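You operate a simulated robot arm through the tools that you are given. There is no shell and no other tool. Be economical: measure what you need, move in short steps, check, and stop when the job is done.

You run a simulated robot arm. Do the job below in one go: nothing can be reset, and whatever is moved stays where it is left.

## Task
Switch off, plug in the sensor, set its knob as the level card says, switch on and reset.
Fine: the plug moves with the isolator off; the display ends on READY.

It is judged by the outcome, as a careful person would: the job done as asked, and still so three seconds after it is handed in. It fails if anything else is knocked over, pushed out of place, dropped, spilled or broken.

## Robot
A 6-joint arm with a fingered hand on a trunk, on a base that drives. Base frame: it is fixed to the floor where the robot stands at the start and does not move with it; the origin is under the middle of the robot, x ahead of it, y to its left, z up. Lengths are in m, angles in rad, forces in N, time in s.
With the tool pointing down near the work surface it reaches from about 0.1 to 0.7 m from the robot's upright axis, wherever it stands. Its first joint turns from -2.897 to 2.897 rad. Places, roughly: black socket [1, 0, 0.8]; feed button [0.8, 0.1, 1.3]; level sensor flap [1.1, -0.5, 0.3]; lift button [0.8, 0.2, 1.3]; mode switch [0.8, 0.2, 1.4]; pouch button [0.8, 0.4, 1.3]; red isolator [0.9, 0, 1.3]; reset button [0.8, 0.2, 1.2]; sensor lamp [0.9, 0, 0.8]; speed knob [0.8, 0.1, 1.4]; weigh button [0.8, 0.3, 1.3]. Payload 4 kg.
Tool frame: the origin (TCP) lies between the finger pads and is the grasp point; the fingertips stand 0.026 m ahead of it; z points along the fingers, y is the line along which they close. The gripper opens to 0.148 m. The gripper's body begins 0.073 m behind the TCP. The gripper is a hand of 3 fingers: y runs from the thumb to the fingers, the wrist lies at [0, 0, -0.239] in the tool frame, and closing takes about 1.5 s.
Orientation is told as [roll, pitch, yaw] about the base's x, y, z axes, in that order, counted from this pose: with the fingers straight down and closing along the base's y, the tool's x points along the base's -x, its y along +y and its z along -z.

## Interface
- The arm moves only by the tool send_rows. Its argument "targets" is a list of rows, each an object of numbers (a shift or turn left out is 0, a gripper value left out holds the last): "dx", "dy", "dz": the shift along the base's x, y, z in units of 40 mm (1.0 is 40 mm); "ax", "ay", "az": the turn, a rotation vector about the base's x, y, z in units of 5 degrees (1.0 is 5 degrees). In form: [{"dx": .., "dy": .., "dz": .., "ax": .., "ay": .., "az": ..}, ...]. A call has 1 to 10 rows; each row shifts and turns the commanded pose from where the row before left it. "jaw" is the opening, from 0 (shut) to 1 (fully open), set as the call begins (left out, the last holds). A call with a number of a shift or a turn outside -1 to 1 is refused whole. Each row takes 0.2 s and may step no farther than 0.05 m and 0.15 rad from the row before; otherwise, or with a gripper value out of range, the whole call is refused. Where a pose cannot be reached the arm comes as near as it can. A force on the tool above 40 N (or 10 N above the force at the start of the call, whichever is more), or a blocked arm, ends the call early, and 0.2 s more pass. The fingers move at their own pace (about 0.153 m/s each) and stop on an object; they squeeze with about 33 N. The grip force told is the motor's: it shows also when the fingers shut on nothing. Time passes only in rows, and 0.2 s behind the last, so rows that do not move let the fingers close. It gives the time, the measured TCP pose, the force on the tool (base axes), the opening and the grip force at its end, in the units of the frame above (readings bear some noise), with the torque about the TCP (base axes, N m) and any sound that the robot's microphone picked up, and new pictures: "show" is both (left out), scene, wrist or none.
- Cameras (640 x 400 px; columns grow to the right, rows downward): "scene" is now at [0.0349, 0.1626, 1.3622]; the picture's right is [0.01, -1.00, 0.00], its down [-0.30, -0.00, -0.95] and it looks along [0.95, 0.01, -0.30] (base axes); focal length 274 px, centre (320, 200). "wrist" rides on the gripper at [0.068, -0.039, -0.09] in the tool frame; the picture's right is [0.50, 0.87, 0.00], its down [-0.66, 0.38, -0.65] and it looks along [-0.57, 0.33, 0.76] (tool axes); focal length 222 px, centre (320, 200). There is no depth. A picture from a camera that has moved, and an enlarged one, comes with that camera's place and axes in the base frame and with its lens.
- lift_body(by): slides the trunk up (or, below 0, down) by that many m; the arm and the scene camera ride with it, the base frame stays. It gives what a move gives, with no picture.
- drive_base(legs): drives the robot by 1 to 6 legs, each [ahead, left, turn to the left] in m, m and rad, along the robot's own axes; the way and the turn of a leg run together, so that a leg with both is an arc; at most 1.5 m and 3.142 rad a leg. The arm and the cameras ride along, it lands a little off, and it stops where it bumps. It gives what a move gives, and a new picture of the scene camera.
- finger_targets(finger1, finger2, thumb_bend): sets how far each is bent, from 0 (flat) to 1 (curled in); at 0.3 the hand is open as for a grip, at 0.7 the pads meet at the TCP. One left out holds its place. A second passes; each finger stops where it meets its share of the squeeze, and holds until it gets a number again. A gripper value or a shape takes the hand back. It gives what a move gives, with no picture; readings hold the bend of each and the force on the fingers (four entries, about 0 where the hand has none), thumb and palm.
- set_grasp(shape): the hand has 3 fingers and takes this shape, open, in about a second: jaw (thumb against the fingers, like two jaws); tri (thumb and two fingers); tip (a fingertip pinch); poke (one finger out to press); point (the index stretched); flat (the hand flat); cup (the hand cupped); fist (a fist). The gripper value then closes the fingers along that shape, each until it touches; the sizes above hold for jaw. It gives what a move gives, with no picture.
- head_to(pan, tilt): turns the head with the scene camera to pan (to the left, within 2.705 rad either way) and tilt (down, from -0.506 to 1.204), counted from straight ahead of the robot. It gives what a move gives, and a new picture of the scene camera.
- inspect(camera, box): a new picture of the part [left, top, right, bottom] of that camera's present view, enlarged. It takes no simulated time.
- close_job(): hands the job in; it is judged then, once.

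Work in short steps. Places have to be worked out from the pictures, the camera data and where the tool is seen: move nearer, look again, correct. Check each grasp and each placing, and mend what went wrong. You have 120 turns and 260 pictures in all, those below and enlarged ones among them. Open the gripper and draw the arm clear of the work before you hand the job in, unless the task says otherwise; then end with one line.

The tools are called after "Call:" as a command line: name --argument value ..., lists and objects as JSON in quotes. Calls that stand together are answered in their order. send_rows: Moves the arm, as the interface text tells. Its arguments: {"type":"object","properties":{"targets":{"type":"array","items":{"type":"object","properties":{"dx":{"type":"number"},"dy":{"type":"number"},"dz":{"type":"number"},"ax":{"type":"number"},"ay":{"type":"number"},"az":{"type":"number"}}}},"jaw":{"type":"number"},"show":{"type":"string","enum":["both","scene","wrist","none"]}},"required":["targets"]} The other tools are called the same way: lift_body (by) slides the trunk up or down; set_grasp (shape) gives the hand a shape; finger_targets (finger1, finger2, thumb_bend) moves the fingers one by one; drive_base (legs) drives the base; head_to (pan, tilt) turns the head that bears the scene camera; inspect (camera, box) takes an enlarged picture of a part of a camera's view; close_job () hands the job in.

At the start:

```text
time: 0.0
ee_pos: [0.5107, 0.1433, 0.9999]
tcp_rot: [0.0, -0.001, -0.001]
contact_force: [-0.6, 1.0, -0.4]
moment: [0.03, -0.02, 0.02]
gripper_width: 0.1478
grasp_force: 0.0
shape: jaw
bend: [0.3, 0.3, 0.3]
finger forces: [0.0, 0.0, 0.1, 0.0, 0.0, 0.0]
trunk travel left (down, up): [-0.275, 0.315]
robot x, y, heading: [0.0044, 0.0006, -0.002]
head pan, tilt: [0.007, 0.304]
```

scene: 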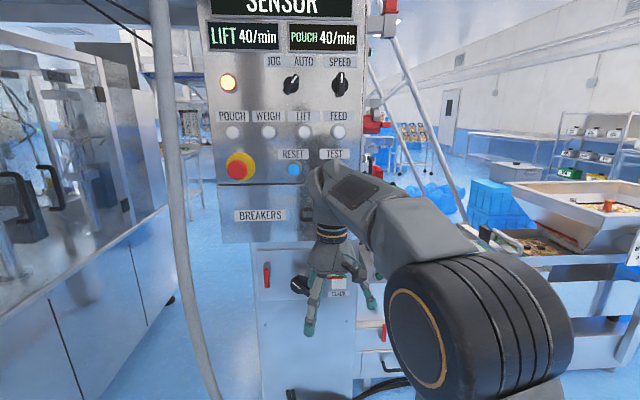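
wrist: 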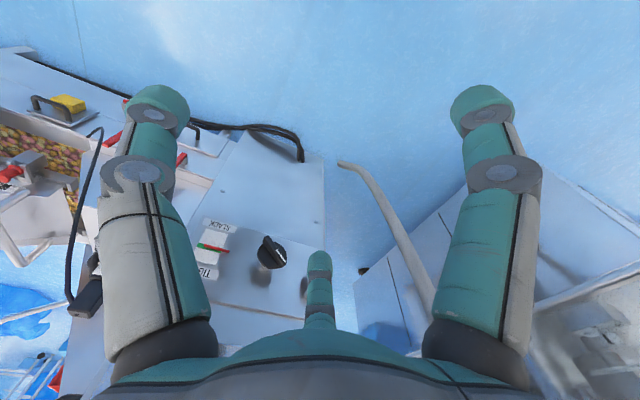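

The panel shows SENSOR on its display, and a cabinet sits below it. I'll look closer at the panel and turn the head for the rest.

Call:
inspect --camera "scene" --box '[200, 0, 420, 220]'

Call:
inspect --camera "scene" --box '[220, 200, 420, 400]'

Call:
inspect --camera "wrist" --box '[0, 60, 340, 400]'

Call:
head_to --pan -0.4 --tilt 0.5

Call:
head_to --pan 0 --tilt 0.0

```text
1.82 times, centred on (310, 110) of scene
camera zoom: at [0.0349, 0.1626, 1.3622], right [0.01, -1.0, 0.0], down [-0.3, 0.0, -0.95], along [0.95, 0.01, -0.3], focal length 498 px, centre (338, 364)
```

zoom: 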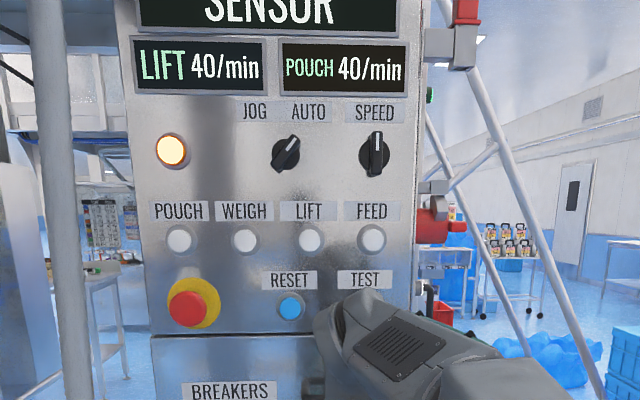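

```text
2.00 times, centred on (320, 300) of scene
camera zoom: at [0.0349, 0.1626, 1.3622], right [0.01, -1.0, 0.0], down [-0.3, 0.0, -0.95], along [0.95, 0.01, -0.3], focal length 548 px, centre (320, 0)
```

zoom: 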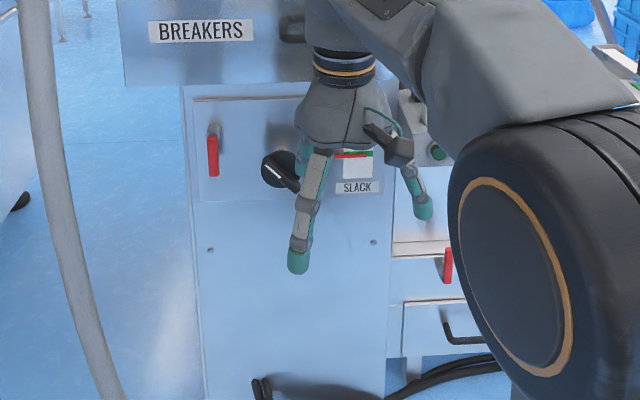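

```text
1.18 times, centred on (170, 230) of wrist
camera zoom: at [0.4434, 0.1036, 1.0906], right [-0.5, 0.87, 0.0], down [0.66, 0.38, 0.65], along [0.57, 0.33, -0.76], focal length 261 px, centre (496, 165)
```

zoom: 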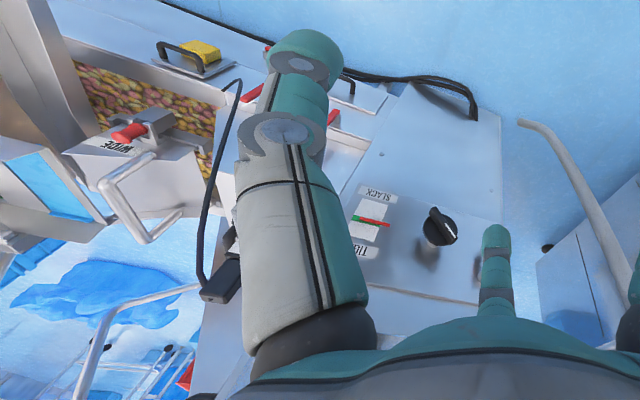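

```text
time: 0.9
ee_pos: [0.5107, 0.1426, 0.9993]
tcp_rot: [-0.001, 0.001, -0.002]
contact_force: [-0.7, 0.7, -0.6]
moment: [-0.03, -0.02, -0.01]
gripper_width: 0.148
grasp_force: 0.0
shape: jaw
bend: [0.3, 0.3, 0.3]
finger forces: [0.1, 0.0, 0.0, 0.0, 0.0, 0.1]
trunk travel left (down, up): [-0.275, 0.315]
robot x, y, heading: [-0.0025, 0.0029, -0.003]
head pan, tilt: [-0.4, 0.499]
camera scene: at [0.0254, 0.1266, 1.3441], right [-0.39, -0.92, 0.0], down [-0.44, 0.19, -0.88], along [0.81, -0.34, -0.48], focal length 274 px, centre (320, 200)
```

scene: 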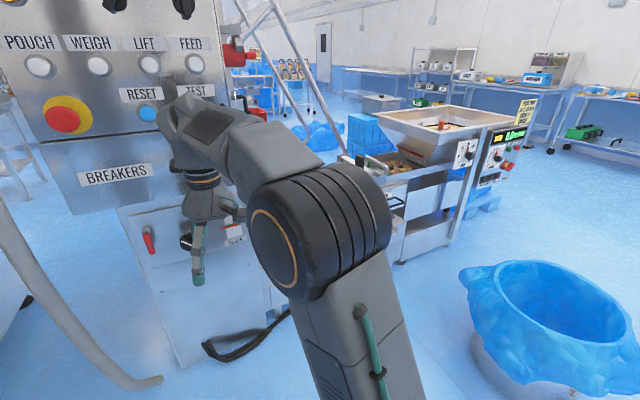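

```text
time: 1.8
ee_pos: [0.5112, 0.1422, 0.9997]
tcp_rot: [0.0, 0.0, 0.002]
contact_force: [-0.4, 0.9, -0.1]
moment: [-0.02, 0.01, 0.03]
gripper_width: 0.1479
grasp_force: 0.1
shape: jaw
bend: [0.3, 0.3, 0.3]
finger forces: [0.0, 0.0, 0.1, 0.0, 0.1, 0.0]
trunk travel left (down, up): [-0.275, 0.315]
robot x, y, heading: [-0.0004, -0.0001, 0.001]
head pan, tilt: [0.0, 0.0]
camera scene: at [0.0315, 0.1619, 1.3901], right [0.0, -1.0, 0.0], down [0.0, 0.0, -1.0], along [1.0, 0.0, 0.0], focal length 274 px, centre (320, 200)
```

scene: 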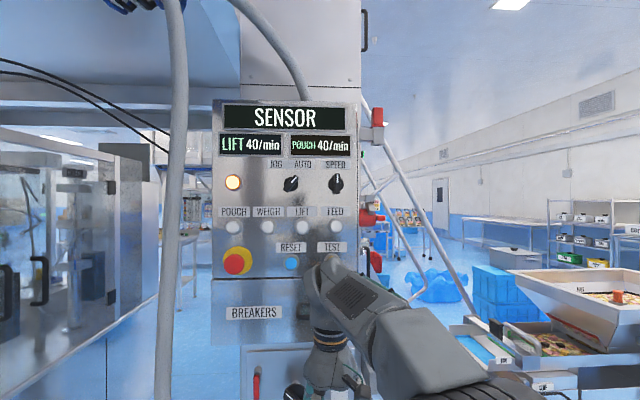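

The isolator is on the panel's right side. I'll look for the level card, the sensor and the plug on the right.

Call:
inspect --camera "scene" --box '[320, 90, 480, 310]'

Call:
head_to --pan -0.6 --tilt 0.3

Call:
inspect --camera "scene" --box '[220, 40, 480, 260]'

```text
1.82 times, centred on (400, 200) of scene
camera zoom: at [0.0315, 0.1619, 1.3901], right [0.0, -1.0, 0.0], down [0.0, 0.0, -1.0], along [1.0, 0.0, 0.0], focal length 498 px, centre (174, 200)
```

zoom: 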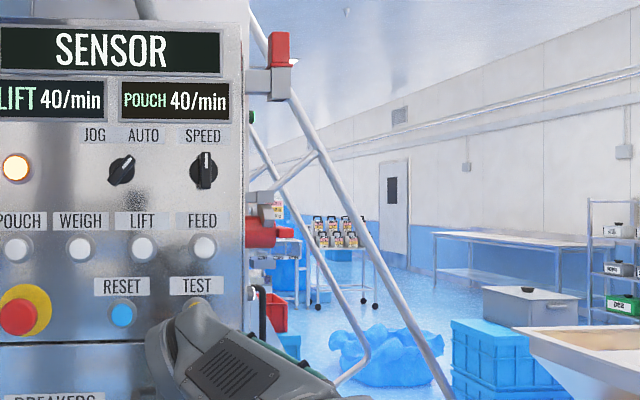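

```text
time: 2.8
ee_pos: [0.5106, 0.1427, 0.9995]
tcp_rot: [0.0, -0.001, 0.0]
contact_force: [-0.1, -0.8, -0.1]
moment: [-0.01, -0.01, -0.03]
gripper_width: 0.1478
grasp_force: 0.1
shape: jaw
bend: [0.3, 0.3, 0.3]
finger forces: [0.1, 0.0, 0.0, 0.0, 0.1, 0.0]
trunk travel left (down, up): [-0.275, 0.315]
robot x, y, heading: [-0.0015, 0.0012, -0.001]
head pan, tilt: [-0.6, 0.3]
camera scene: at [0.0186, 0.1093, 1.3625], right [-0.56, -0.83, 0.0], down [-0.24, 0.17, -0.96], along [0.79, -0.54, -0.3], focal length 274 px, centre (320, 200)
```

scene: 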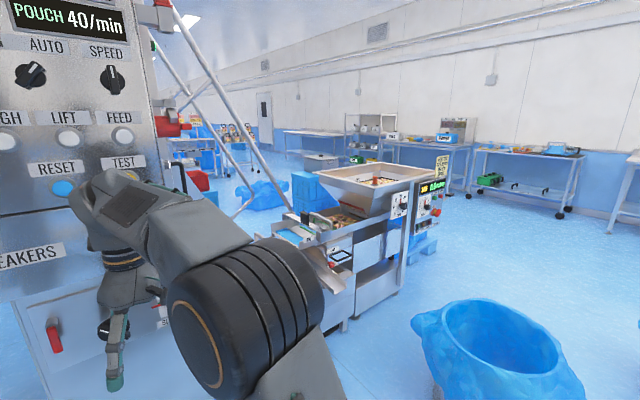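

```text
1.82 times, centred on (350, 150) of scene
camera zoom: at [0.0186, 0.1093, 1.3625], right [-0.56, -0.83, 0.0], down [-0.24, 0.17, -0.96], along [0.79, -0.54, -0.3], focal length 498 px, centre (266, 291)
```

zoom: 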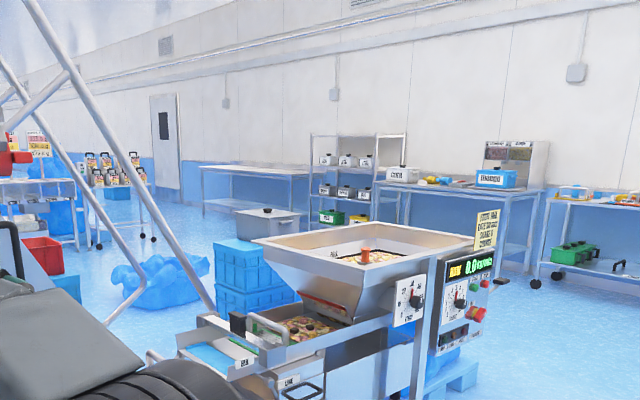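

A blue bin stands to the right, roughly at (0.4,-1.0). I'll look lower there before driving.

Call:
head_to --pan -1.1 --tilt 0.7

Call:
head_to --pan -0.3 --tilt 0.9

Call:
head_to --pan 0.9 --tilt 0.5

```text
time: 3.7
ee_pos: [0.5098, 0.1422, 0.9991]
tcp_rot: [0.0, -0.001, -0.001]
contact_force: [-0.9, 0.0, 0.8]
moment: [0.02, -0.01, 0.03]
gripper_width: 0.148
grasp_force: 0.0
shape: jaw
bend: [0.3, 0.3, 0.3]
finger forces: [0.1, 0.0, 0.1, 0.0, 0.1, 0.0]
trunk travel left (down, up): [-0.275, 0.315]
robot x, y, heading: [0.0031, -0.0074, -0.002]
head pan, tilt: [-1.1, 0.7]
camera scene: at [-0.0198, 0.0863, 1.3264], right [-0.89, -0.45, 0.0], down [-0.29, 0.57, -0.77], along [0.35, -0.68, -0.64], focal length 274 px, centre (320, 200)
```

scene: 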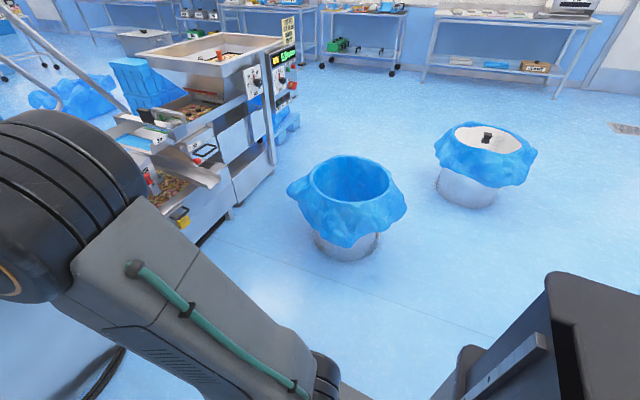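

```text
time: 4.9
ee_pos: [0.5109, 0.1417, 0.9998]
tcp_rot: [-0.001, 0.0, -0.001]
contact_force: [0.2, -0.2, -0.5]
moment: [-0.01, -0.04, 0.0]
gripper_width: 0.1478
grasp_force: 0.1
shape: jaw
bend: [0.3, 0.3, 0.3]
finger forces: [0.0, 0.0, 0.0, 0.0, 0.0, 0.1]
trunk travel left (down, up): [-0.275, 0.315]
robot x, y, heading: [-0.0032, -0.0003, -0.0]
head pan, tilt: [-0.3, 0.901]
camera scene: at [0.0136, 0.1396, 1.3102], right [-0.3, -0.95, 0.0], down [-0.75, 0.23, -0.62], along [0.59, -0.18, -0.78], focal length 274 px, centre (320, 200)
```

scene: 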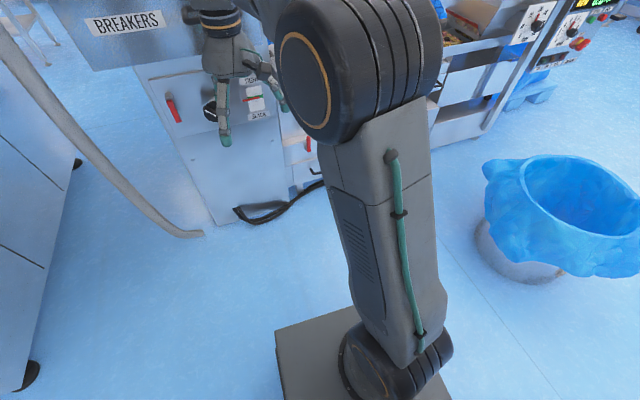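

```text
time: 6.3
ee_pos: [0.5107, 0.1437, 0.9988]
tcp_rot: [0.0, 0.002, -0.002]
contact_force: [0.5, -0.1, -0.4]
moment: [0.0, -0.04, 0.02]
gripper_width: 0.1478
grasp_force: 0.1
shape: jaw
bend: [0.3, 0.3, 0.3]
finger forces: [0.0, 0.0, 0.0, 0.0, 0.0, 0.0]
trunk travel left (down, up): [-0.275, 0.315]
robot x, y, heading: [-0.0001, 0.0006, 0.001]
head pan, tilt: [0.901, 0.499]
camera scene: at [-0.0019, 0.2332, 1.3441], right [0.78, -0.62, 0.0], down [-0.3, -0.38, -0.88], along [0.55, 0.69, -0.48], focal length 274 px, centre (320, 200)
```

scene: 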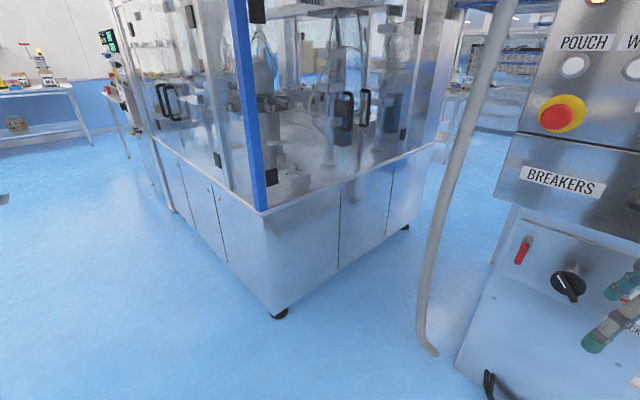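

The way to the right is clear as far as y≈-0.4, so I'll drive 0.35 m right and look at the cabinet side and the feeder.

Call:
drive_base --legs '[[-0.1, -0.35, 0]]'

Call:
head_to --pan -0.1 --tilt 0.45

Call:
head_to --pan -0.5 --tilt 0.3

Call:
inspect --camera "scene" --box '[280, 100, 480, 260]'

```text
time: 8.6
ee_pos: [0.4107, -0.21, 1.0005]
tcp_rot: [0.0, 0.0, 0.0]
contact_force: [-0.4, 0.7, -0.5]
moment: [-0.01, -0.03, -0.02]
gripper_width: 0.1478
grasp_force: 0.0
shape: jaw
bend: [0.3, 0.3, 0.3]
finger forces: [0.0, 0.0, 0.0, 0.0, 0.0, 0.1]
trunk travel left (down, up): [-0.275, 0.315]
robot x, y, heading: [-0.1023, -0.3548, -0.003]
head pan, tilt: [0.901, 0.499]
camera scene: at [-0.1022, -0.1199, 1.3441], right [0.78, -0.62, 0.0], down [-0.3, -0.38, -0.88], along [0.55, 0.69, -0.48], focal length 274 px, centre (320, 200)
```

scene: 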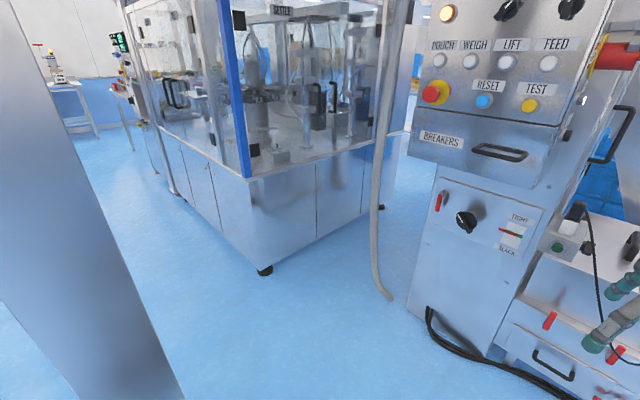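

```text
time: 9.9
ee_pos: [0.4098, -0.21, 0.9991]
tcp_rot: [-0.001, 0.001, 0.001]
contact_force: [0.4, -0.8, 0.0]
moment: [-0.01, -0.01, -0.02]
gripper_width: 0.1482
grasp_force: 0.0
shape: jaw
bend: [0.3, 0.3, 0.3]
finger forces: [0.0, 0.0, 0.0, 0.1, 0.0, 0.0]
trunk travel left (down, up): [-0.275, 0.315]
robot x, y, heading: [-0.0997, -0.3544, 0.0]
head pan, tilt: [-0.099, 0.45]
camera scene: at [-0.0673, -0.2004, 1.3485], right [-0.1, -1.0, 0.0], down [-0.43, 0.04, -0.9], along [0.9, -0.09, -0.44], focal length 274 px, centre (320, 200)
```

scene: 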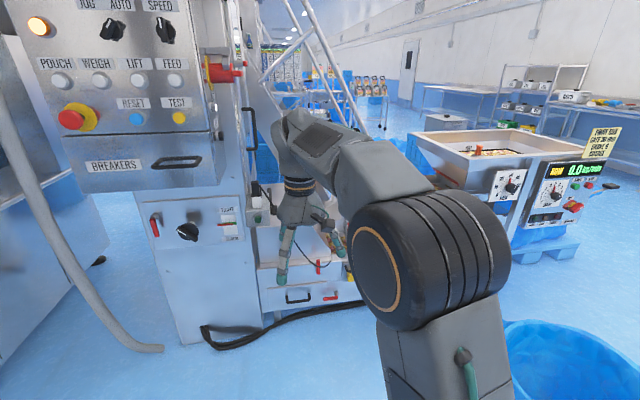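

```text
time: 10.8
ee_pos: [0.4101, -0.2099, 0.9999]
tcp_rot: [0.0, 0.0, 0.0]
contact_force: [0.1, -0.3, -0.5]
moment: [0.01, 0.01, 0.0]
gripper_width: 0.1479
grasp_force: 0.1
shape: jaw
bend: [0.3, 0.3, 0.3]
finger forces: [0.0, 0.0, 0.0, 0.0, 0.1, 0.0]
trunk travel left (down, up): [-0.275, 0.315]
robot x, y, heading: [-0.1029, -0.3509, 0.0]
head pan, tilt: [-0.499, 0.3]
camera scene: at [-0.0767, -0.236, 1.3625], right [-0.48, -0.88, 0.0], down [-0.26, 0.14, -0.96], along [0.84, -0.46, -0.3], focal length 274 px, centre (320, 200)
```

scene: 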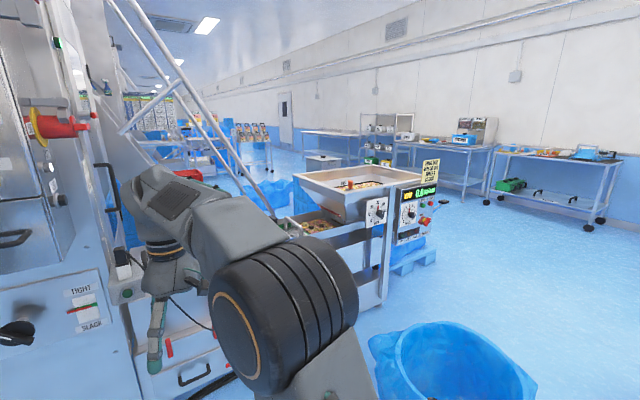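

```text
2.50 times, centred on (380, 180) of scene
camera zoom: at [-0.0767, -0.236, 1.3625], right [-0.48, -0.88, 0.0], down [-0.26, 0.14, -0.96], along [0.84, -0.46, -0.3], focal length 685 px, centre (170, 250)
```

zoom: 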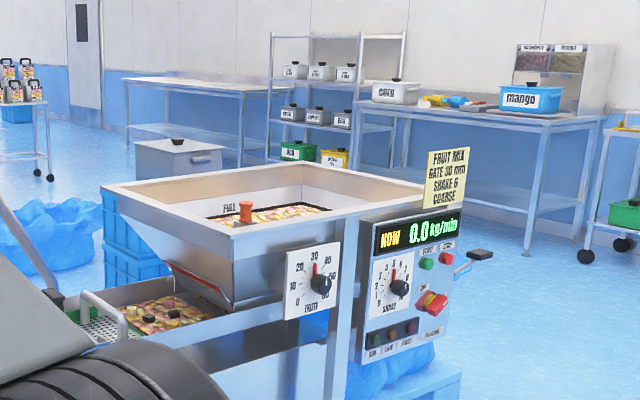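

That card is for the feeder ("FRUIT MIX"), not level. I'll look at the area right of the cabinet, and clear the arm from view by raising it and turning the base.

Call:
head_to --pan -0.1 --tilt 0.6

Call:
inspect --camera "scene" --box '[180, 60, 400, 280]'

Call:
send_rows --targets '[{"dy": 1}, {"dy": 1}, {"dy": 1}, {"dy": 1}, {"dy": 1}, {"dy": 1}, {"dy": 1}]'

Call:
inspect --camera "scene" --box '[180, 60, 400, 280]'

```text
time: 11.6
ee_pos: [0.4101, -0.2103, 0.9991]
tcp_rot: [0.001, -0.001, -0.001]
contact_force: [0.5, 0.2, 0.6]
moment: [-0.04, 0.01, 0.0]
gripper_width: 0.1477
grasp_force: 0.1
shape: jaw
bend: [0.3, 0.3, 0.3]
finger forces: [0.0, 0.0, 0.0, 0.0, 0.0, 0.1]
trunk travel left (down, up): [-0.275, 0.315]
robot x, y, heading: [-0.1008, -0.3545, -0.001]
head pan, tilt: [-0.099, 0.6]
camera scene: at [-0.0708, -0.2002, 1.335], right [-0.1, -0.99, 0.0], down [-0.56, 0.06, -0.83], along [0.82, -0.08, -0.56], focal length 274 px, centre (320, 200)
```

scene: 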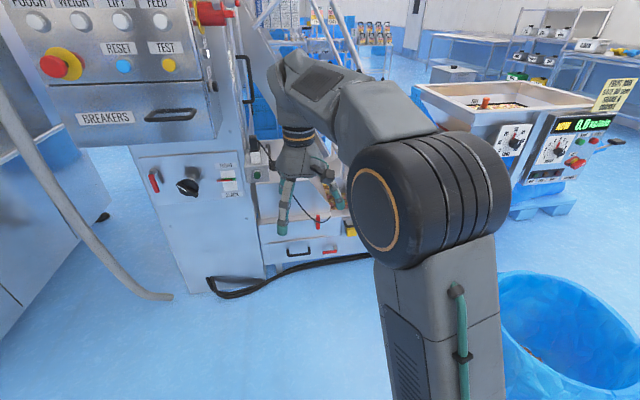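

```text
1.82 times, centred on (290, 170) of scene
camera zoom: at [-0.0708, -0.2002, 1.335], right [-0.1, -0.99, 0.0], down [-0.56, 0.06, -0.83], along [0.82, -0.08, -0.56], focal length 498 px, centre (374, 254)
```

zoom: 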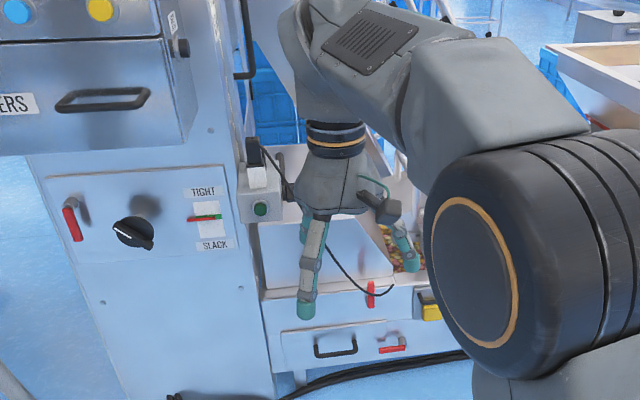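

```text
time: 13.2
ee_pos: [0.3949, 0.057, 0.9838]
tcp_rot: [-0.002, 0.001, 0.006]
contact_force: [-0.3, -0.5, -0.4]
moment: [0.02, 0.05, -0.02]
gripper_width: 0.148
grasp_force: 0.0
shape: jaw
bend: [0.3, 0.3, 0.3]
finger forces: [0.0, 0.1, 0.1, 0.1, 0.0, 0.0]
out of reach, approached as far as the arm can: row 7
trunk travel left (down, up): [-0.275, 0.315]
robot x, y, heading: [-0.1022, -0.354, 0.003]
head pan, tilt: [-0.099, 0.6]
camera scene: at [-0.0696, -0.2005, 1.335], right [-0.1, -1.0, 0.0], down [-0.56, 0.06, -0.82], along [0.82, -0.08, -0.57], focal length 274 px, centre (320, 200)
camera wrist: at [0.3274, 0.0179, 1.0743], right [-0.51, 0.86, 0.0], down [0.65, 0.38, 0.65], along [0.56, 0.33, -0.76], focal length 222 px, centre (320, 200)
```

scene: 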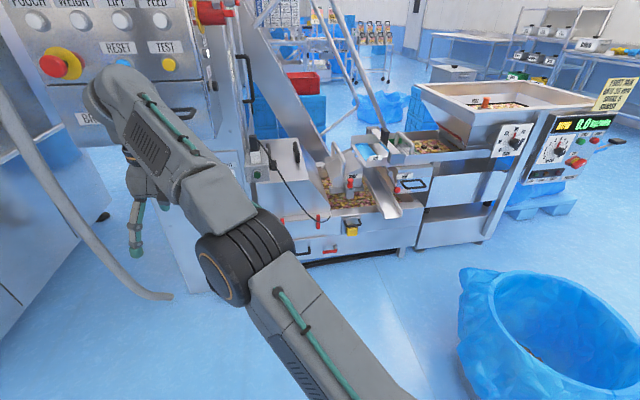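
wrist: 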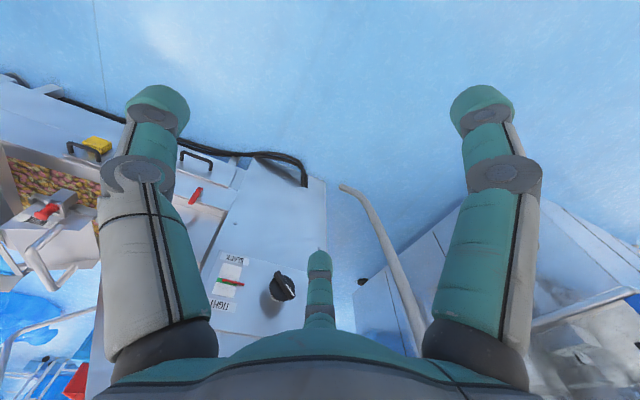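

```text
1.82 times, centred on (290, 170) of scene
camera zoom: at [-0.0696, -0.2005, 1.335], right [-0.1, -1.0, 0.0], down [-0.56, 0.06, -0.82], along [0.82, -0.08, -0.57], focal length 498 px, centre (374, 254)
```

zoom: 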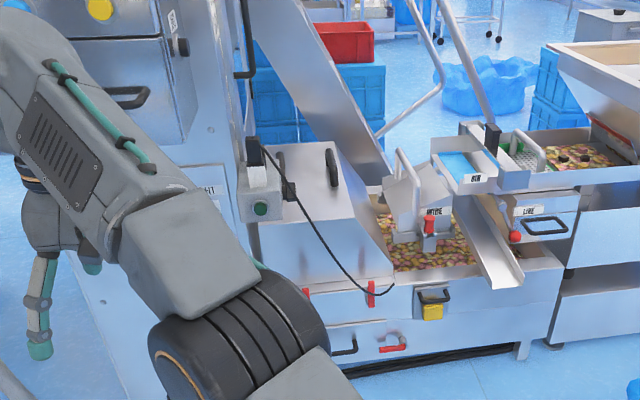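

Now the hopper area is visible. I'll zoom on the sensor box and the flap, and on the panel's right side.

Call:
inspect --camera "scene" --box '[225, 120, 325, 200]'

Call:
inspect --camera "scene" --box '[310, 120, 440, 270]'

Call:
head_to --pan 0.1 --tilt 0.1

Call:
inspect --camera "scene" --box '[200, 80, 400, 280]'

```text
5.00 times, centred on (275, 160) of scene
camera zoom: at [-0.0696, -0.2005, 1.335], right [-0.1, -1.0, 0.0], down [-0.56, 0.06, -0.82], along [0.82, -0.08, -0.57], focal length 1370 px, centre (545, 400)
```

zoom: 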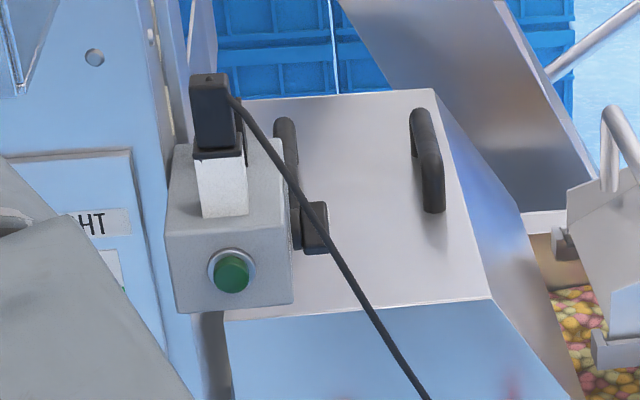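

```text
2.67 times, centred on (375, 195) of scene
camera zoom: at [-0.0696, -0.2005, 1.335], right [-0.1, -1.0, 0.0], down [-0.56, 0.06, -0.82], along [0.82, -0.08, -0.57], focal length 731 px, centre (173, 213)
```

zoom: 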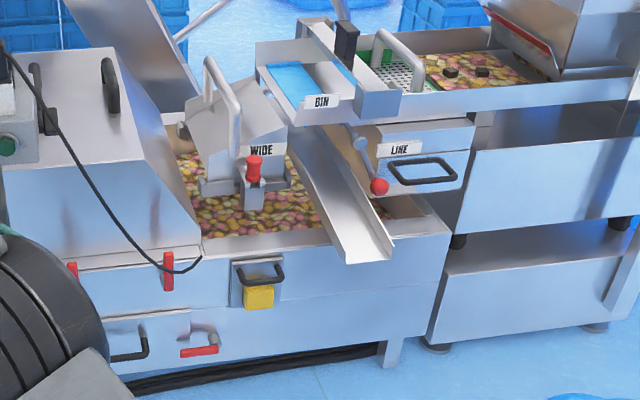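

```text
time: 14.2
ee_pos: [0.3933, 0.0566, 0.9855]
tcp_rot: [-0.001, -0.002, 0.003]
contact_force: [-0.3, 0.6, 0.1]
moment: [0.05, 0.03, 0.02]
gripper_width: 0.1479
grasp_force: 0.0
shape: jaw
bend: [0.3, 0.3, 0.3]
finger forces: [0.0, 0.0, 0.0, 0.0, 0.0, 0.1]
trunk travel left (down, up): [-0.275, 0.315]
robot x, y, heading: [-0.0995, -0.3565, -0.001]
head pan, tilt: [0.099, 0.099]
camera scene: at [-0.0671, -0.1821, 1.3811], right [0.1, -0.99, 0.0], down [-0.1, -0.01, -0.99], along [0.99, 0.1, -0.1], focal length 274 px, centre (320, 200)
```

scene: 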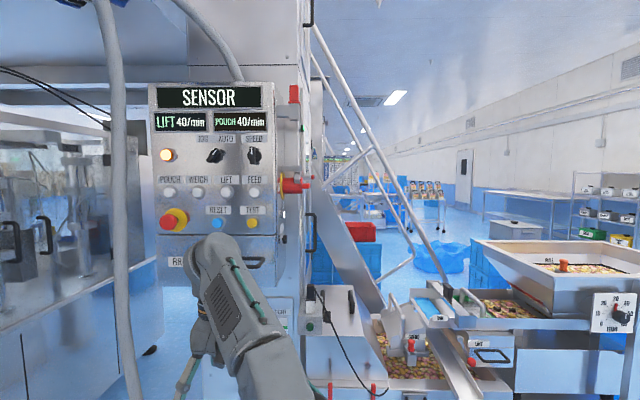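

```text
2.00 times, centred on (300, 180) of scene
camera zoom: at [-0.0671, -0.1821, 1.3811], right [0.1, -0.99, 0.0], down [-0.1, -0.01, -0.99], along [0.99, 0.1, -0.1], focal length 548 px, centre (360, 240)
```

zoom: 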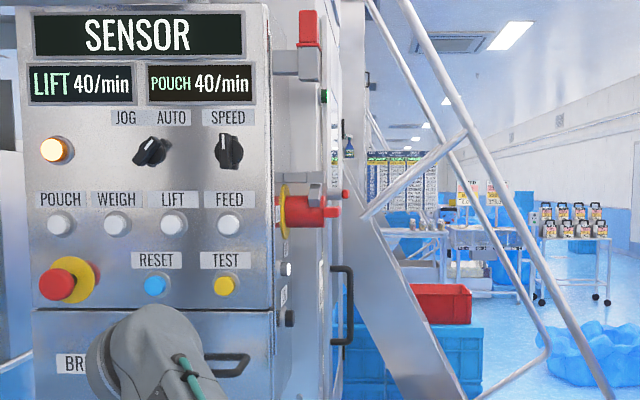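

I'll drive ahead 0.28 m and turn left, which keeps the arm clear of the panel, to see the panel's right side.

Call:
drive_base --legs '[[0, 0, 0.6], [0.23, -0.16, 0]]'

Call:
inspect --camera "scene" --box '[220, 0, 540, 400]'

Call:
head_to --pan -0.1 --tilt 0.1

```text
time: 17.7
ee_pos: [0.3539, 0.2616, 0.9835]
tcp_rot: [-0.002, -0.003, 0.604]
contact_force: [0.2, -0.3, 0.0]
moment: [-0.01, -0.04, -0.01]
gripper_width: 0.1479
grasp_force: 0.1
shape: jaw
bend: [0.3, 0.3, 0.3]
finger forces: [0.1, 0.0, 0.1, 0.1, 0.0, 0.0]
trunk travel left (down, up): [-0.275, 0.315]
robot x, y, heading: [0.1748, -0.357, 0.596]
head pan, tilt: [0.099, 0.099]
camera scene: at [0.1086, -0.1966, 1.3811], right [0.64, -0.77, 0.0], down [-0.08, -0.06, -1.0], along [0.76, 0.64, -0.1], focal length 274 px, centre (320, 200)
```

scene: 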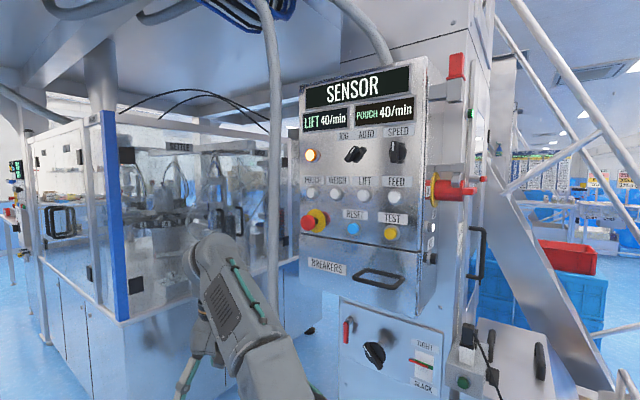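

```text
1.00 times, centred on (380, 200) of scene (not enlarged: the box is as wide or as high as the picture)
camera zoom: at [0.1086, -0.1966, 1.3811], right [0.64, -0.77, 0.0], down [-0.08, -0.06, -1.0], along [0.76, 0.64, -0.1], focal length 274 px, centre (260, 200)
```

zoom: 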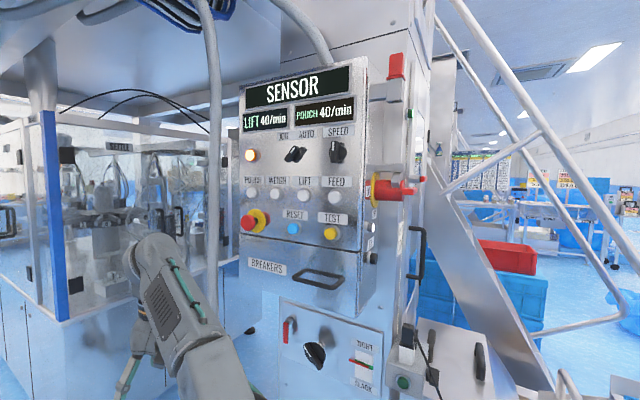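

```text
time: 18.5
ee_pos: [0.3533, 0.2616, 0.9851]
tcp_rot: [-0.003, -0.001, 0.604]
contact_force: [-1.0, 0.2, 0.4]
moment: [0.02, -0.03, -0.01]
gripper_width: 0.148
grasp_force: 0.1
shape: jaw
bend: [0.3, 0.3, 0.3]
finger forces: [0.0, 0.0, 0.0, 0.1, 0.0, 0.0]
trunk travel left (down, up): [-0.275, 0.315]
robot x, y, heading: [0.1793, -0.3574, 0.595]
head pan, tilt: [-0.099, 0.099]
camera scene: at [0.119, -0.2116, 1.3811], right [0.48, -0.88, 0.0], down [-0.09, -0.05, -1.0], along [0.87, 0.48, -0.1], focal length 274 px, centre (320, 200)
```

scene: 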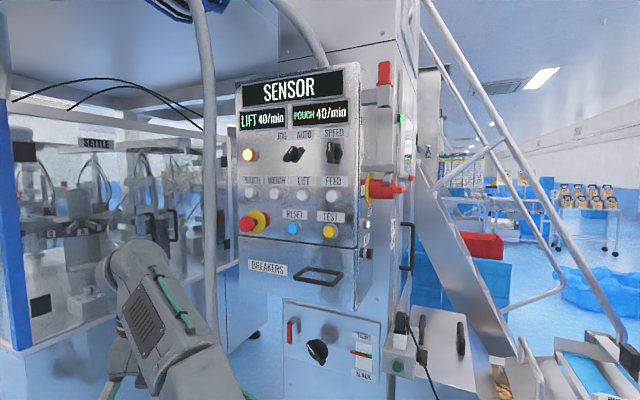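

The side is still seen at a grazing angle. I'll go another 0.2 m ahead.

Call:
drive_base --legs '[[0.19, -0.08, 0]]'

Call:
inspect --camera "scene" --box '[300, 60, 460, 260]'

```text
time: 20.1
ee_pos: [0.5577, 0.3019, 0.9852]
tcp_rot: [0.0, 0.0, 0.603]
contact_force: [-0.4, -0.4, 0.6]
moment: [0.0, -0.01, 0.01]
gripper_width: 0.1479
grasp_force: 0.0
shape: jaw
bend: [0.3, 0.3, 0.3]
finger forces: [0.0, 0.0, 0.0, 0.0, 0.0, 0.0]
trunk travel left (down, up): [-0.275, 0.315]
robot x, y, heading: [0.3815, -0.3131, 0.594]
head pan, tilt: [-0.099, 0.099]
camera scene: at [0.3217, -0.1715, 1.3811], right [0.48, -0.88, 0.0], down [-0.09, -0.05, -1.0], along [0.87, 0.47, -0.1], focal length 274 px, centre (320, 200)
```

scene: 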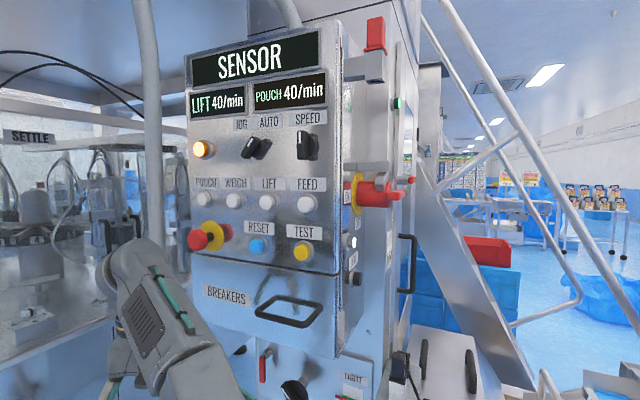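

```text
2.00 times, centred on (380, 160) of scene
camera zoom: at [0.3217, -0.1715, 1.3811], right [0.48, -0.88, 0.0], down [-0.09, -0.05, -1.0], along [0.87, 0.47, -0.1], focal length 548 px, centre (200, 280)
```

zoom: 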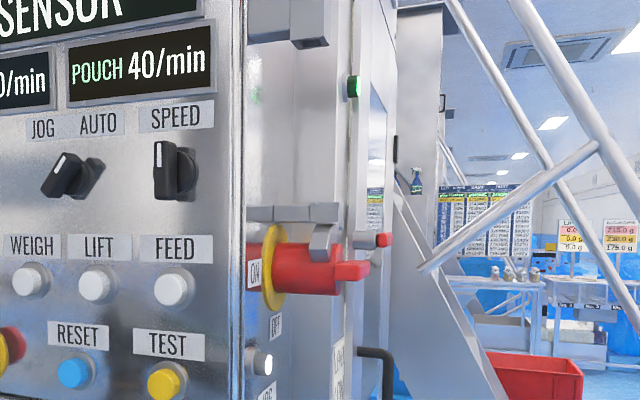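

Next I'll bring the hand round to the right side, well in front of the panel, to look with the wrist camera.

Call:
send_rows --targets '[{"dy": -1, "az": -0.7}, {"dy": -1, "az": -0.7}, {"dy": -1, "az": -0.7}, {"dy": -1, "az": -0.7}, {"dy": -1, "az": -0.7}, {"dy": -1, "az": -0.7}, {"dy": -1, "az": -0.7}, {"dy": -1, "az": -0.7}, {"dy": -1, "az": -0.7}, {"dy": -1, "az": -0.7}]' --show "none"

Call:
send_rows --targets '[{"dy": -1, "dz": 0.7, "ax": 1}, {"dy": -1, "dz": 0.7, "ax": 1}, {"dy": -1, "dz": 0.7, "ax": 1}, {"dy": -1, "dz": 0.7, "ax": 1}, {"dy": -0.5, "dz": 0.7, "ax": 1, "dx": 0.5}, {"dz": 0.7, "ax": 1, "dx": 0.5}, {"dz": 0.7, "ax": 1, "dx": 0.5}, {"dz": 0.7, "ax": 1, "dx": 0.5}, {"dz": 0.7, "ax": 1, "dx": 0.5}, {"dz": 0.7, "ax": 1, "dx": 0.5}]'

```text
time: 22.3
ee_pos: [0.558, -0.0998, 0.9843]
tcp_rot: [-0.002, -0.002, -0.008]
contact_force: [-0.3, 1.1, 0.8]
moment: [-0.06, 0.0, 0.0]
gripper_width: 0.1477
grasp_force: 0.0
shape: jaw
bend: [0.3, 0.3, 0.3]
finger forces: [0.0, 0.1, 0.0, 0.0, 0.0, 0.0]
trunk travel left (down, up): [-0.275, 0.315]
robot x, y, heading: [0.3771, -0.3149, 0.598]
head pan, tilt: [-0.099, 0.099]
```

```text
time: 23.3
ee_pos: [0.5269, -0.2039, 1.0977]
tcp_rot: [0.333, -0.024, 0.432]
contact_force: [0.1, 0.3, 0.0]
moment: [0.03, 0.02, 0.0]
gripper_width: 0.1479
grasp_force: 0.0
shape: jaw
bend: [0.3, 0.3, 0.3]
finger forces: [0.0, 0.1, 0.0, 0.1, 0.0, 0.0]
out of reach, approached as far as the arm can: row 5
trunk travel left (down, up): [-0.275, 0.315]
robot x, y, heading: [0.3781, -0.315, 0.596]
head pan, tilt: [-0.099, 0.099]
stopped in row 5: the arm was blocked; the commanded pose is now the measured one
camera scene: at [0.3221, -0.1714, 1.38], right [0.48, -0.88, 0.0], down [-0.09, -0.05, -0.99], along [0.87, 0.47, -0.1], focal length 274 px, centre (320, 200)
camera wrist: at [0.4927, -0.2933, 1.1698], right [-0.8, 0.53, 0.27], down [0.52, 0.4, 0.76], along [0.29, 0.75, -0.59], focal length 222 px, centre (320, 200)
```

scene: 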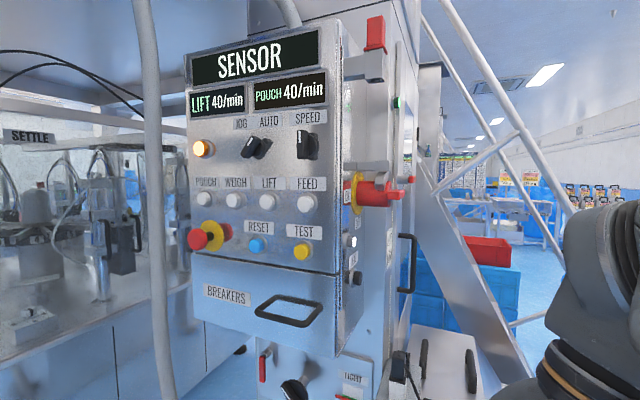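
wrist: 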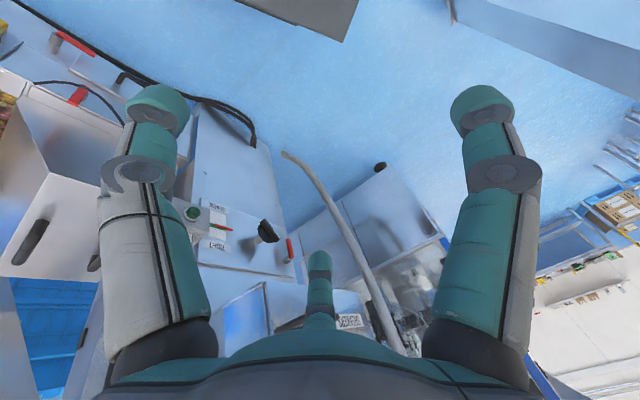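

The hand was too near the robot's axis. I'll move out along +x, then tilt.

Call:
send_rows --targets '[{"dx": 1, "dy": -0.3}, {"dx": 1, "dy": -0.3}, {"dx": 1, "dy": -0.3}, {"dx": 1, "dy": -0.3}, {"dx": 1, "dy": -0.3}, {"dx": 0.5, "ax": 1, "dz": 0.5}, {"ax": 1, "dz": 0.5}, {"ax": 1, "dz": 0.5}, {"ax": 1, "dz": 0.5}, {"ax": 1, "dz": 0.5}]'

```text
time: 25.5
ee_pos: [0.7561, -0.1873, 1.1566]
tcp_rot: [0.735, -0.202, 0.382]
contact_force: [0.0, 0.0, -0.5]
moment: [0.0, 0.01, 0.0]
gripper_width: 0.1482
grasp_force: 0.1
shape: jaw
bend: [0.3, 0.3, 0.3]
finger forces: [0.1, 0.1, 0.1, 0.0, 0.0, 0.2]
out of reach, approached as far as the arm can: row 5, 6, 7, 8, 9, 10
trunk travel left (down, up): [-0.275, 0.315]
robot x, y, heading: [0.38, -0.316, 0.595]
head pan, tilt: [-0.099, 0.099]
camera scene: at [0.322, -0.1715, 1.3812], right [0.48, -0.88, 0.0], down [-0.09, -0.05, -1.0], along [0.87, 0.47, -0.1], focal length 274 px, centre (320, 200)
camera wrist: at [0.7216, -0.2975, 1.1831], right [-0.8, 0.37, 0.47], down [0.52, 0.04, 0.85], along [0.3, 0.93, -0.22], focal length 222 px, centre (320, 200)
```

scene: 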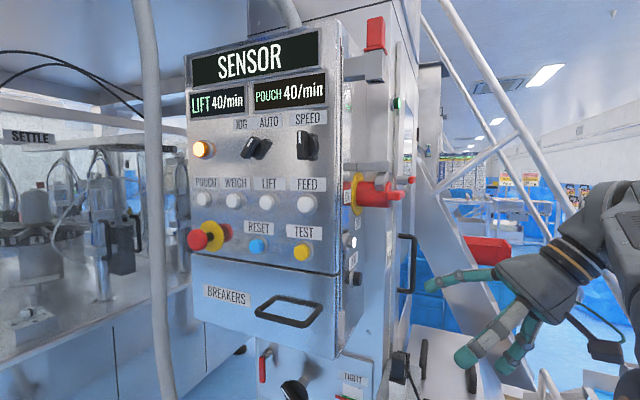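
wrist: 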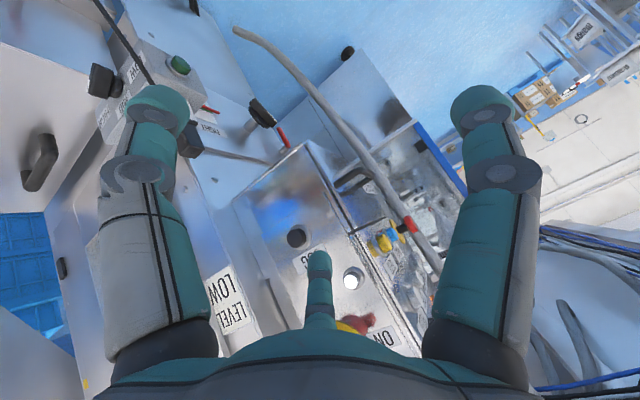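

I see a "LEVEL LOW" card on the panel's side. I'll zoom in.

Call:
inspect --camera "wrist" --box '[180, 200, 420, 360]'

Call:
inspect --camera "wrist" --box '[60, 30, 300, 200]'

```text
2.50 times, centred on (300, 280) of wrist
camera zoom: at [0.7216, -0.2975, 1.1831], right [-0.8, 0.37, 0.47], down [0.52, 0.04, 0.85], along [0.3, 0.93, -0.22], focal length 555 px, centre (370, 0)
```

zoom: 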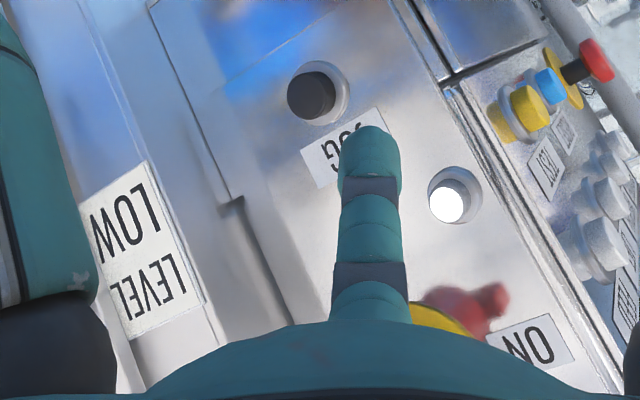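

```text
2.35 times, centred on (180, 115) of wrist
camera zoom: at [0.7216, -0.2975, 1.1831], right [-0.8, 0.37, 0.47], down [0.52, 0.04, 0.85], along [0.3, 0.93, -0.22], focal length 523 px, centre (649, 400)
```

zoom: 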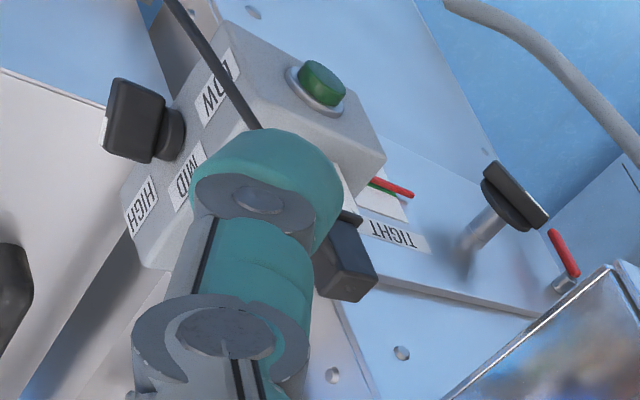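

The card says LEVEL LOW, and the sensor box's side knob has LOW/MID/HIGH. I'll raise the trunk and look at the isolator.

Call:
lift_body --by 0.15

Call:
send_rows --targets '[{"dy": -1, "ax": 1}, {"dy": -1, "ax": 1}, {"ax": 1, "dz": 0.5}, {"ax": 1, "dz": 0.5}]'

```text
time: 27.3
ee_pos: [0.7585, -0.1873, 1.3053]
tcp_rot: [0.736, -0.201, 0.383]
contact_force: [-0.1, -0.2, -0.3]
moment: [-0.04, 0.02, -0.02]
gripper_width: 0.1481
grasp_force: 0.0
shape: jaw
bend: [0.3, 0.3, 0.3]
finger forces: [0.0, 0.1, 0.0, 0.0, 0.1, 0.1]
trunk travel left (down, up): [-0.425, 0.165]
robot x, y, heading: [0.3814, -0.3144, 0.597]
head pan, tilt: [-0.099, 0.099]
```

```text
time: 28.3
ee_pos: [0.7833, -0.1624, 1.3373]
tcp_rot: [1.075, -0.318, 0.289]
contact_force: [0.7, 0.8, 0.2]
moment: [-0.01, -0.04, 0.0]
gripper_width: 0.1481
grasp_force: 0.1
shape: jaw
bend: [0.3, 0.3, 0.3]
finger forces: [0.0, 0.0, 0.0, 0.0, 0.0, 0.0]
out of reach, approached as far as the arm can: row 1, 2, 3, 4
trunk travel left (down, up): [-0.425, 0.165]
robot x, y, heading: [0.3782, -0.3155, 0.596]
head pan, tilt: [-0.099, 0.099]
camera scene: at [0.3219, -0.1714, 1.5311], right [0.48, -0.88, 0.0], down [-0.09, -0.05, -1.0], along [0.87, 0.47, -0.1], focal length 274 px, centre (320, 200)
camera wrist: at [0.7475, -0.2767, 1.3246], right [-0.8, 0.19, 0.57], down [0.52, -0.26, 0.82], along [0.3, 0.95, 0.11], focal length 222 px, centre (320, 200)
```

scene: 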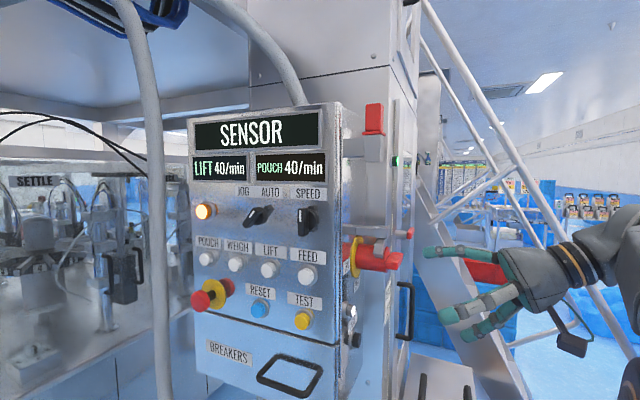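
wrist: 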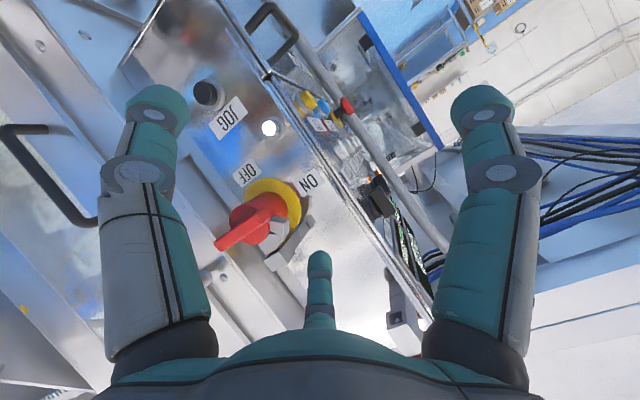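

Call:
inspect --camera "wrist" --box '[180, 120, 380, 300]'

```text
2.22 times, centred on (280, 210) of wrist
camera zoom: at [0.7475, -0.2767, 1.3246], right [-0.8, 0.19, 0.57], down [0.52, -0.26, 0.82], along [0.3, 0.95, 0.11], focal length 494 px, centre (409, 178)
```

zoom: 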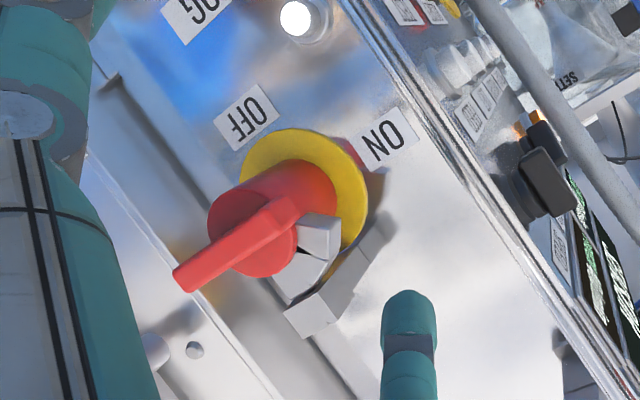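

The isolator has its axis along -y, ON toward -x and OFF downward, with a grey hook next to it. I'm too close for a free wrist, so I'll back the base up 0.2 m in -x and reach out again.

Call:
drive_base --legs '[[-0.165, 0.112, 0]]'

Call:
send_rows --targets '[{"dx": 1}, {"dx": 1, "dy": -1}, {"dx": 1, "dy": -1}, {"dx": 1, "dy": -1}, {"dx": 1}, {"dx": 1}, {"dx": 1}]'

```text
time: 29.9
ee_pos: [0.5833, -0.1648, 1.3375]
tcp_rot: [1.073, -0.319, 0.29]
contact_force: [0.3, -0.3, 1.4]
moment: [0.02, 0.02, 0.01]
gripper_width: 0.148
grasp_force: 0.1
shape: jaw
bend: [0.3, 0.3, 0.3]
finger forces: [0.0, 0.1, 0.1, 0.1, 0.0, 0.0]
trunk travel left (down, up): [-0.425, 0.165]
robot x, y, heading: [0.1788, -0.3161, 0.597]
head pan, tilt: [-0.099, 0.099]
camera scene: at [0.1226, -0.1716, 1.5312], right [0.48, -0.88, 0.0], down [-0.09, -0.05, -1.0], along [0.87, 0.48, -0.1], focal length 274 px, centre (320, 200)
```

scene: 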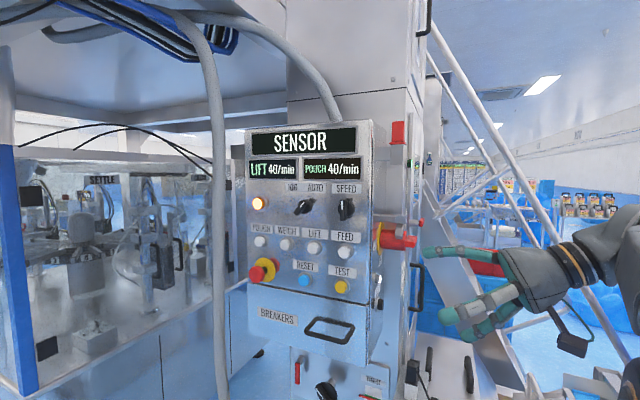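

```text
refused: row 2 steps farther than a row can; nothing moved
```

Call:
send_rows --targets '[{"dx": 1}, {"dx": 0.8, "dy": -0.8}, {"dx": 0.8, "dy": -0.8}, {"dx": 0.8, "dy": -0.8}, {"dx": 0.8, "dy": -0.8}, {"dx": 1}, {"dx": 1}, {"dx": 1}]'

```text
time: 31.7
ee_pos: [0.7823, -0.1953, 1.2765]
tcp_rot: [1.077, -0.318, 0.291]
contact_force: [0.2, 0.0, 0.7]
moment: [-0.01, 0.02, -0.02]
gripper_width: 0.1479
grasp_force: 0.1
shape: jaw
bend: [0.3, 0.3, 0.3]
finger forces: [0.0, 0.0, 0.1, 0.1, 0.0, 0.1]
out of reach, approached as far as the arm can: row 2, 3, 4, 5, 6, 7, 8
trunk travel left (down, up): [-0.425, 0.165]
robot x, y, heading: [0.1808, -0.3169, 0.599]
head pan, tilt: [-0.099, 0.099]
camera scene: at [0.1231, -0.1718, 1.5312], right [0.48, -0.88, 0.0], down [-0.09, -0.05, -0.99], along [0.87, 0.47, -0.1], focal length 274 px, centre (320, 200)
camera wrist: at [0.7456, -0.3073, 1.2646], right [-0.8, 0.19, 0.57], down [0.52, -0.26, 0.82], along [0.3, 0.95, 0.11], focal length 222 px, centre (320, 200)
```

scene: 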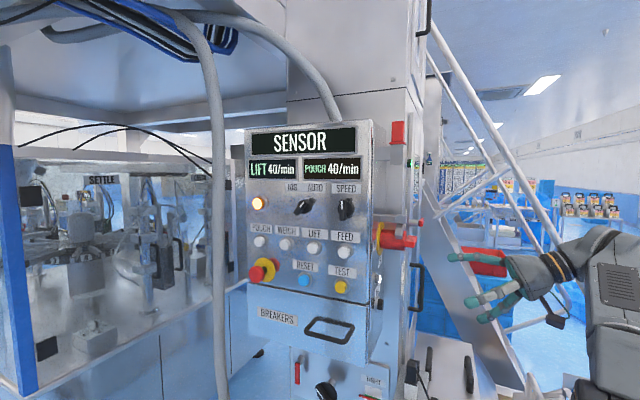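
wrist: 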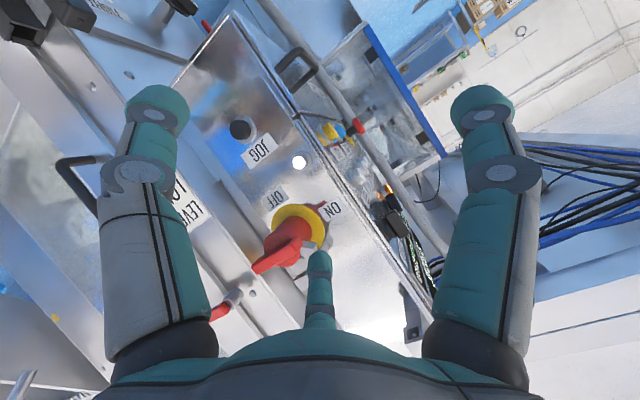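

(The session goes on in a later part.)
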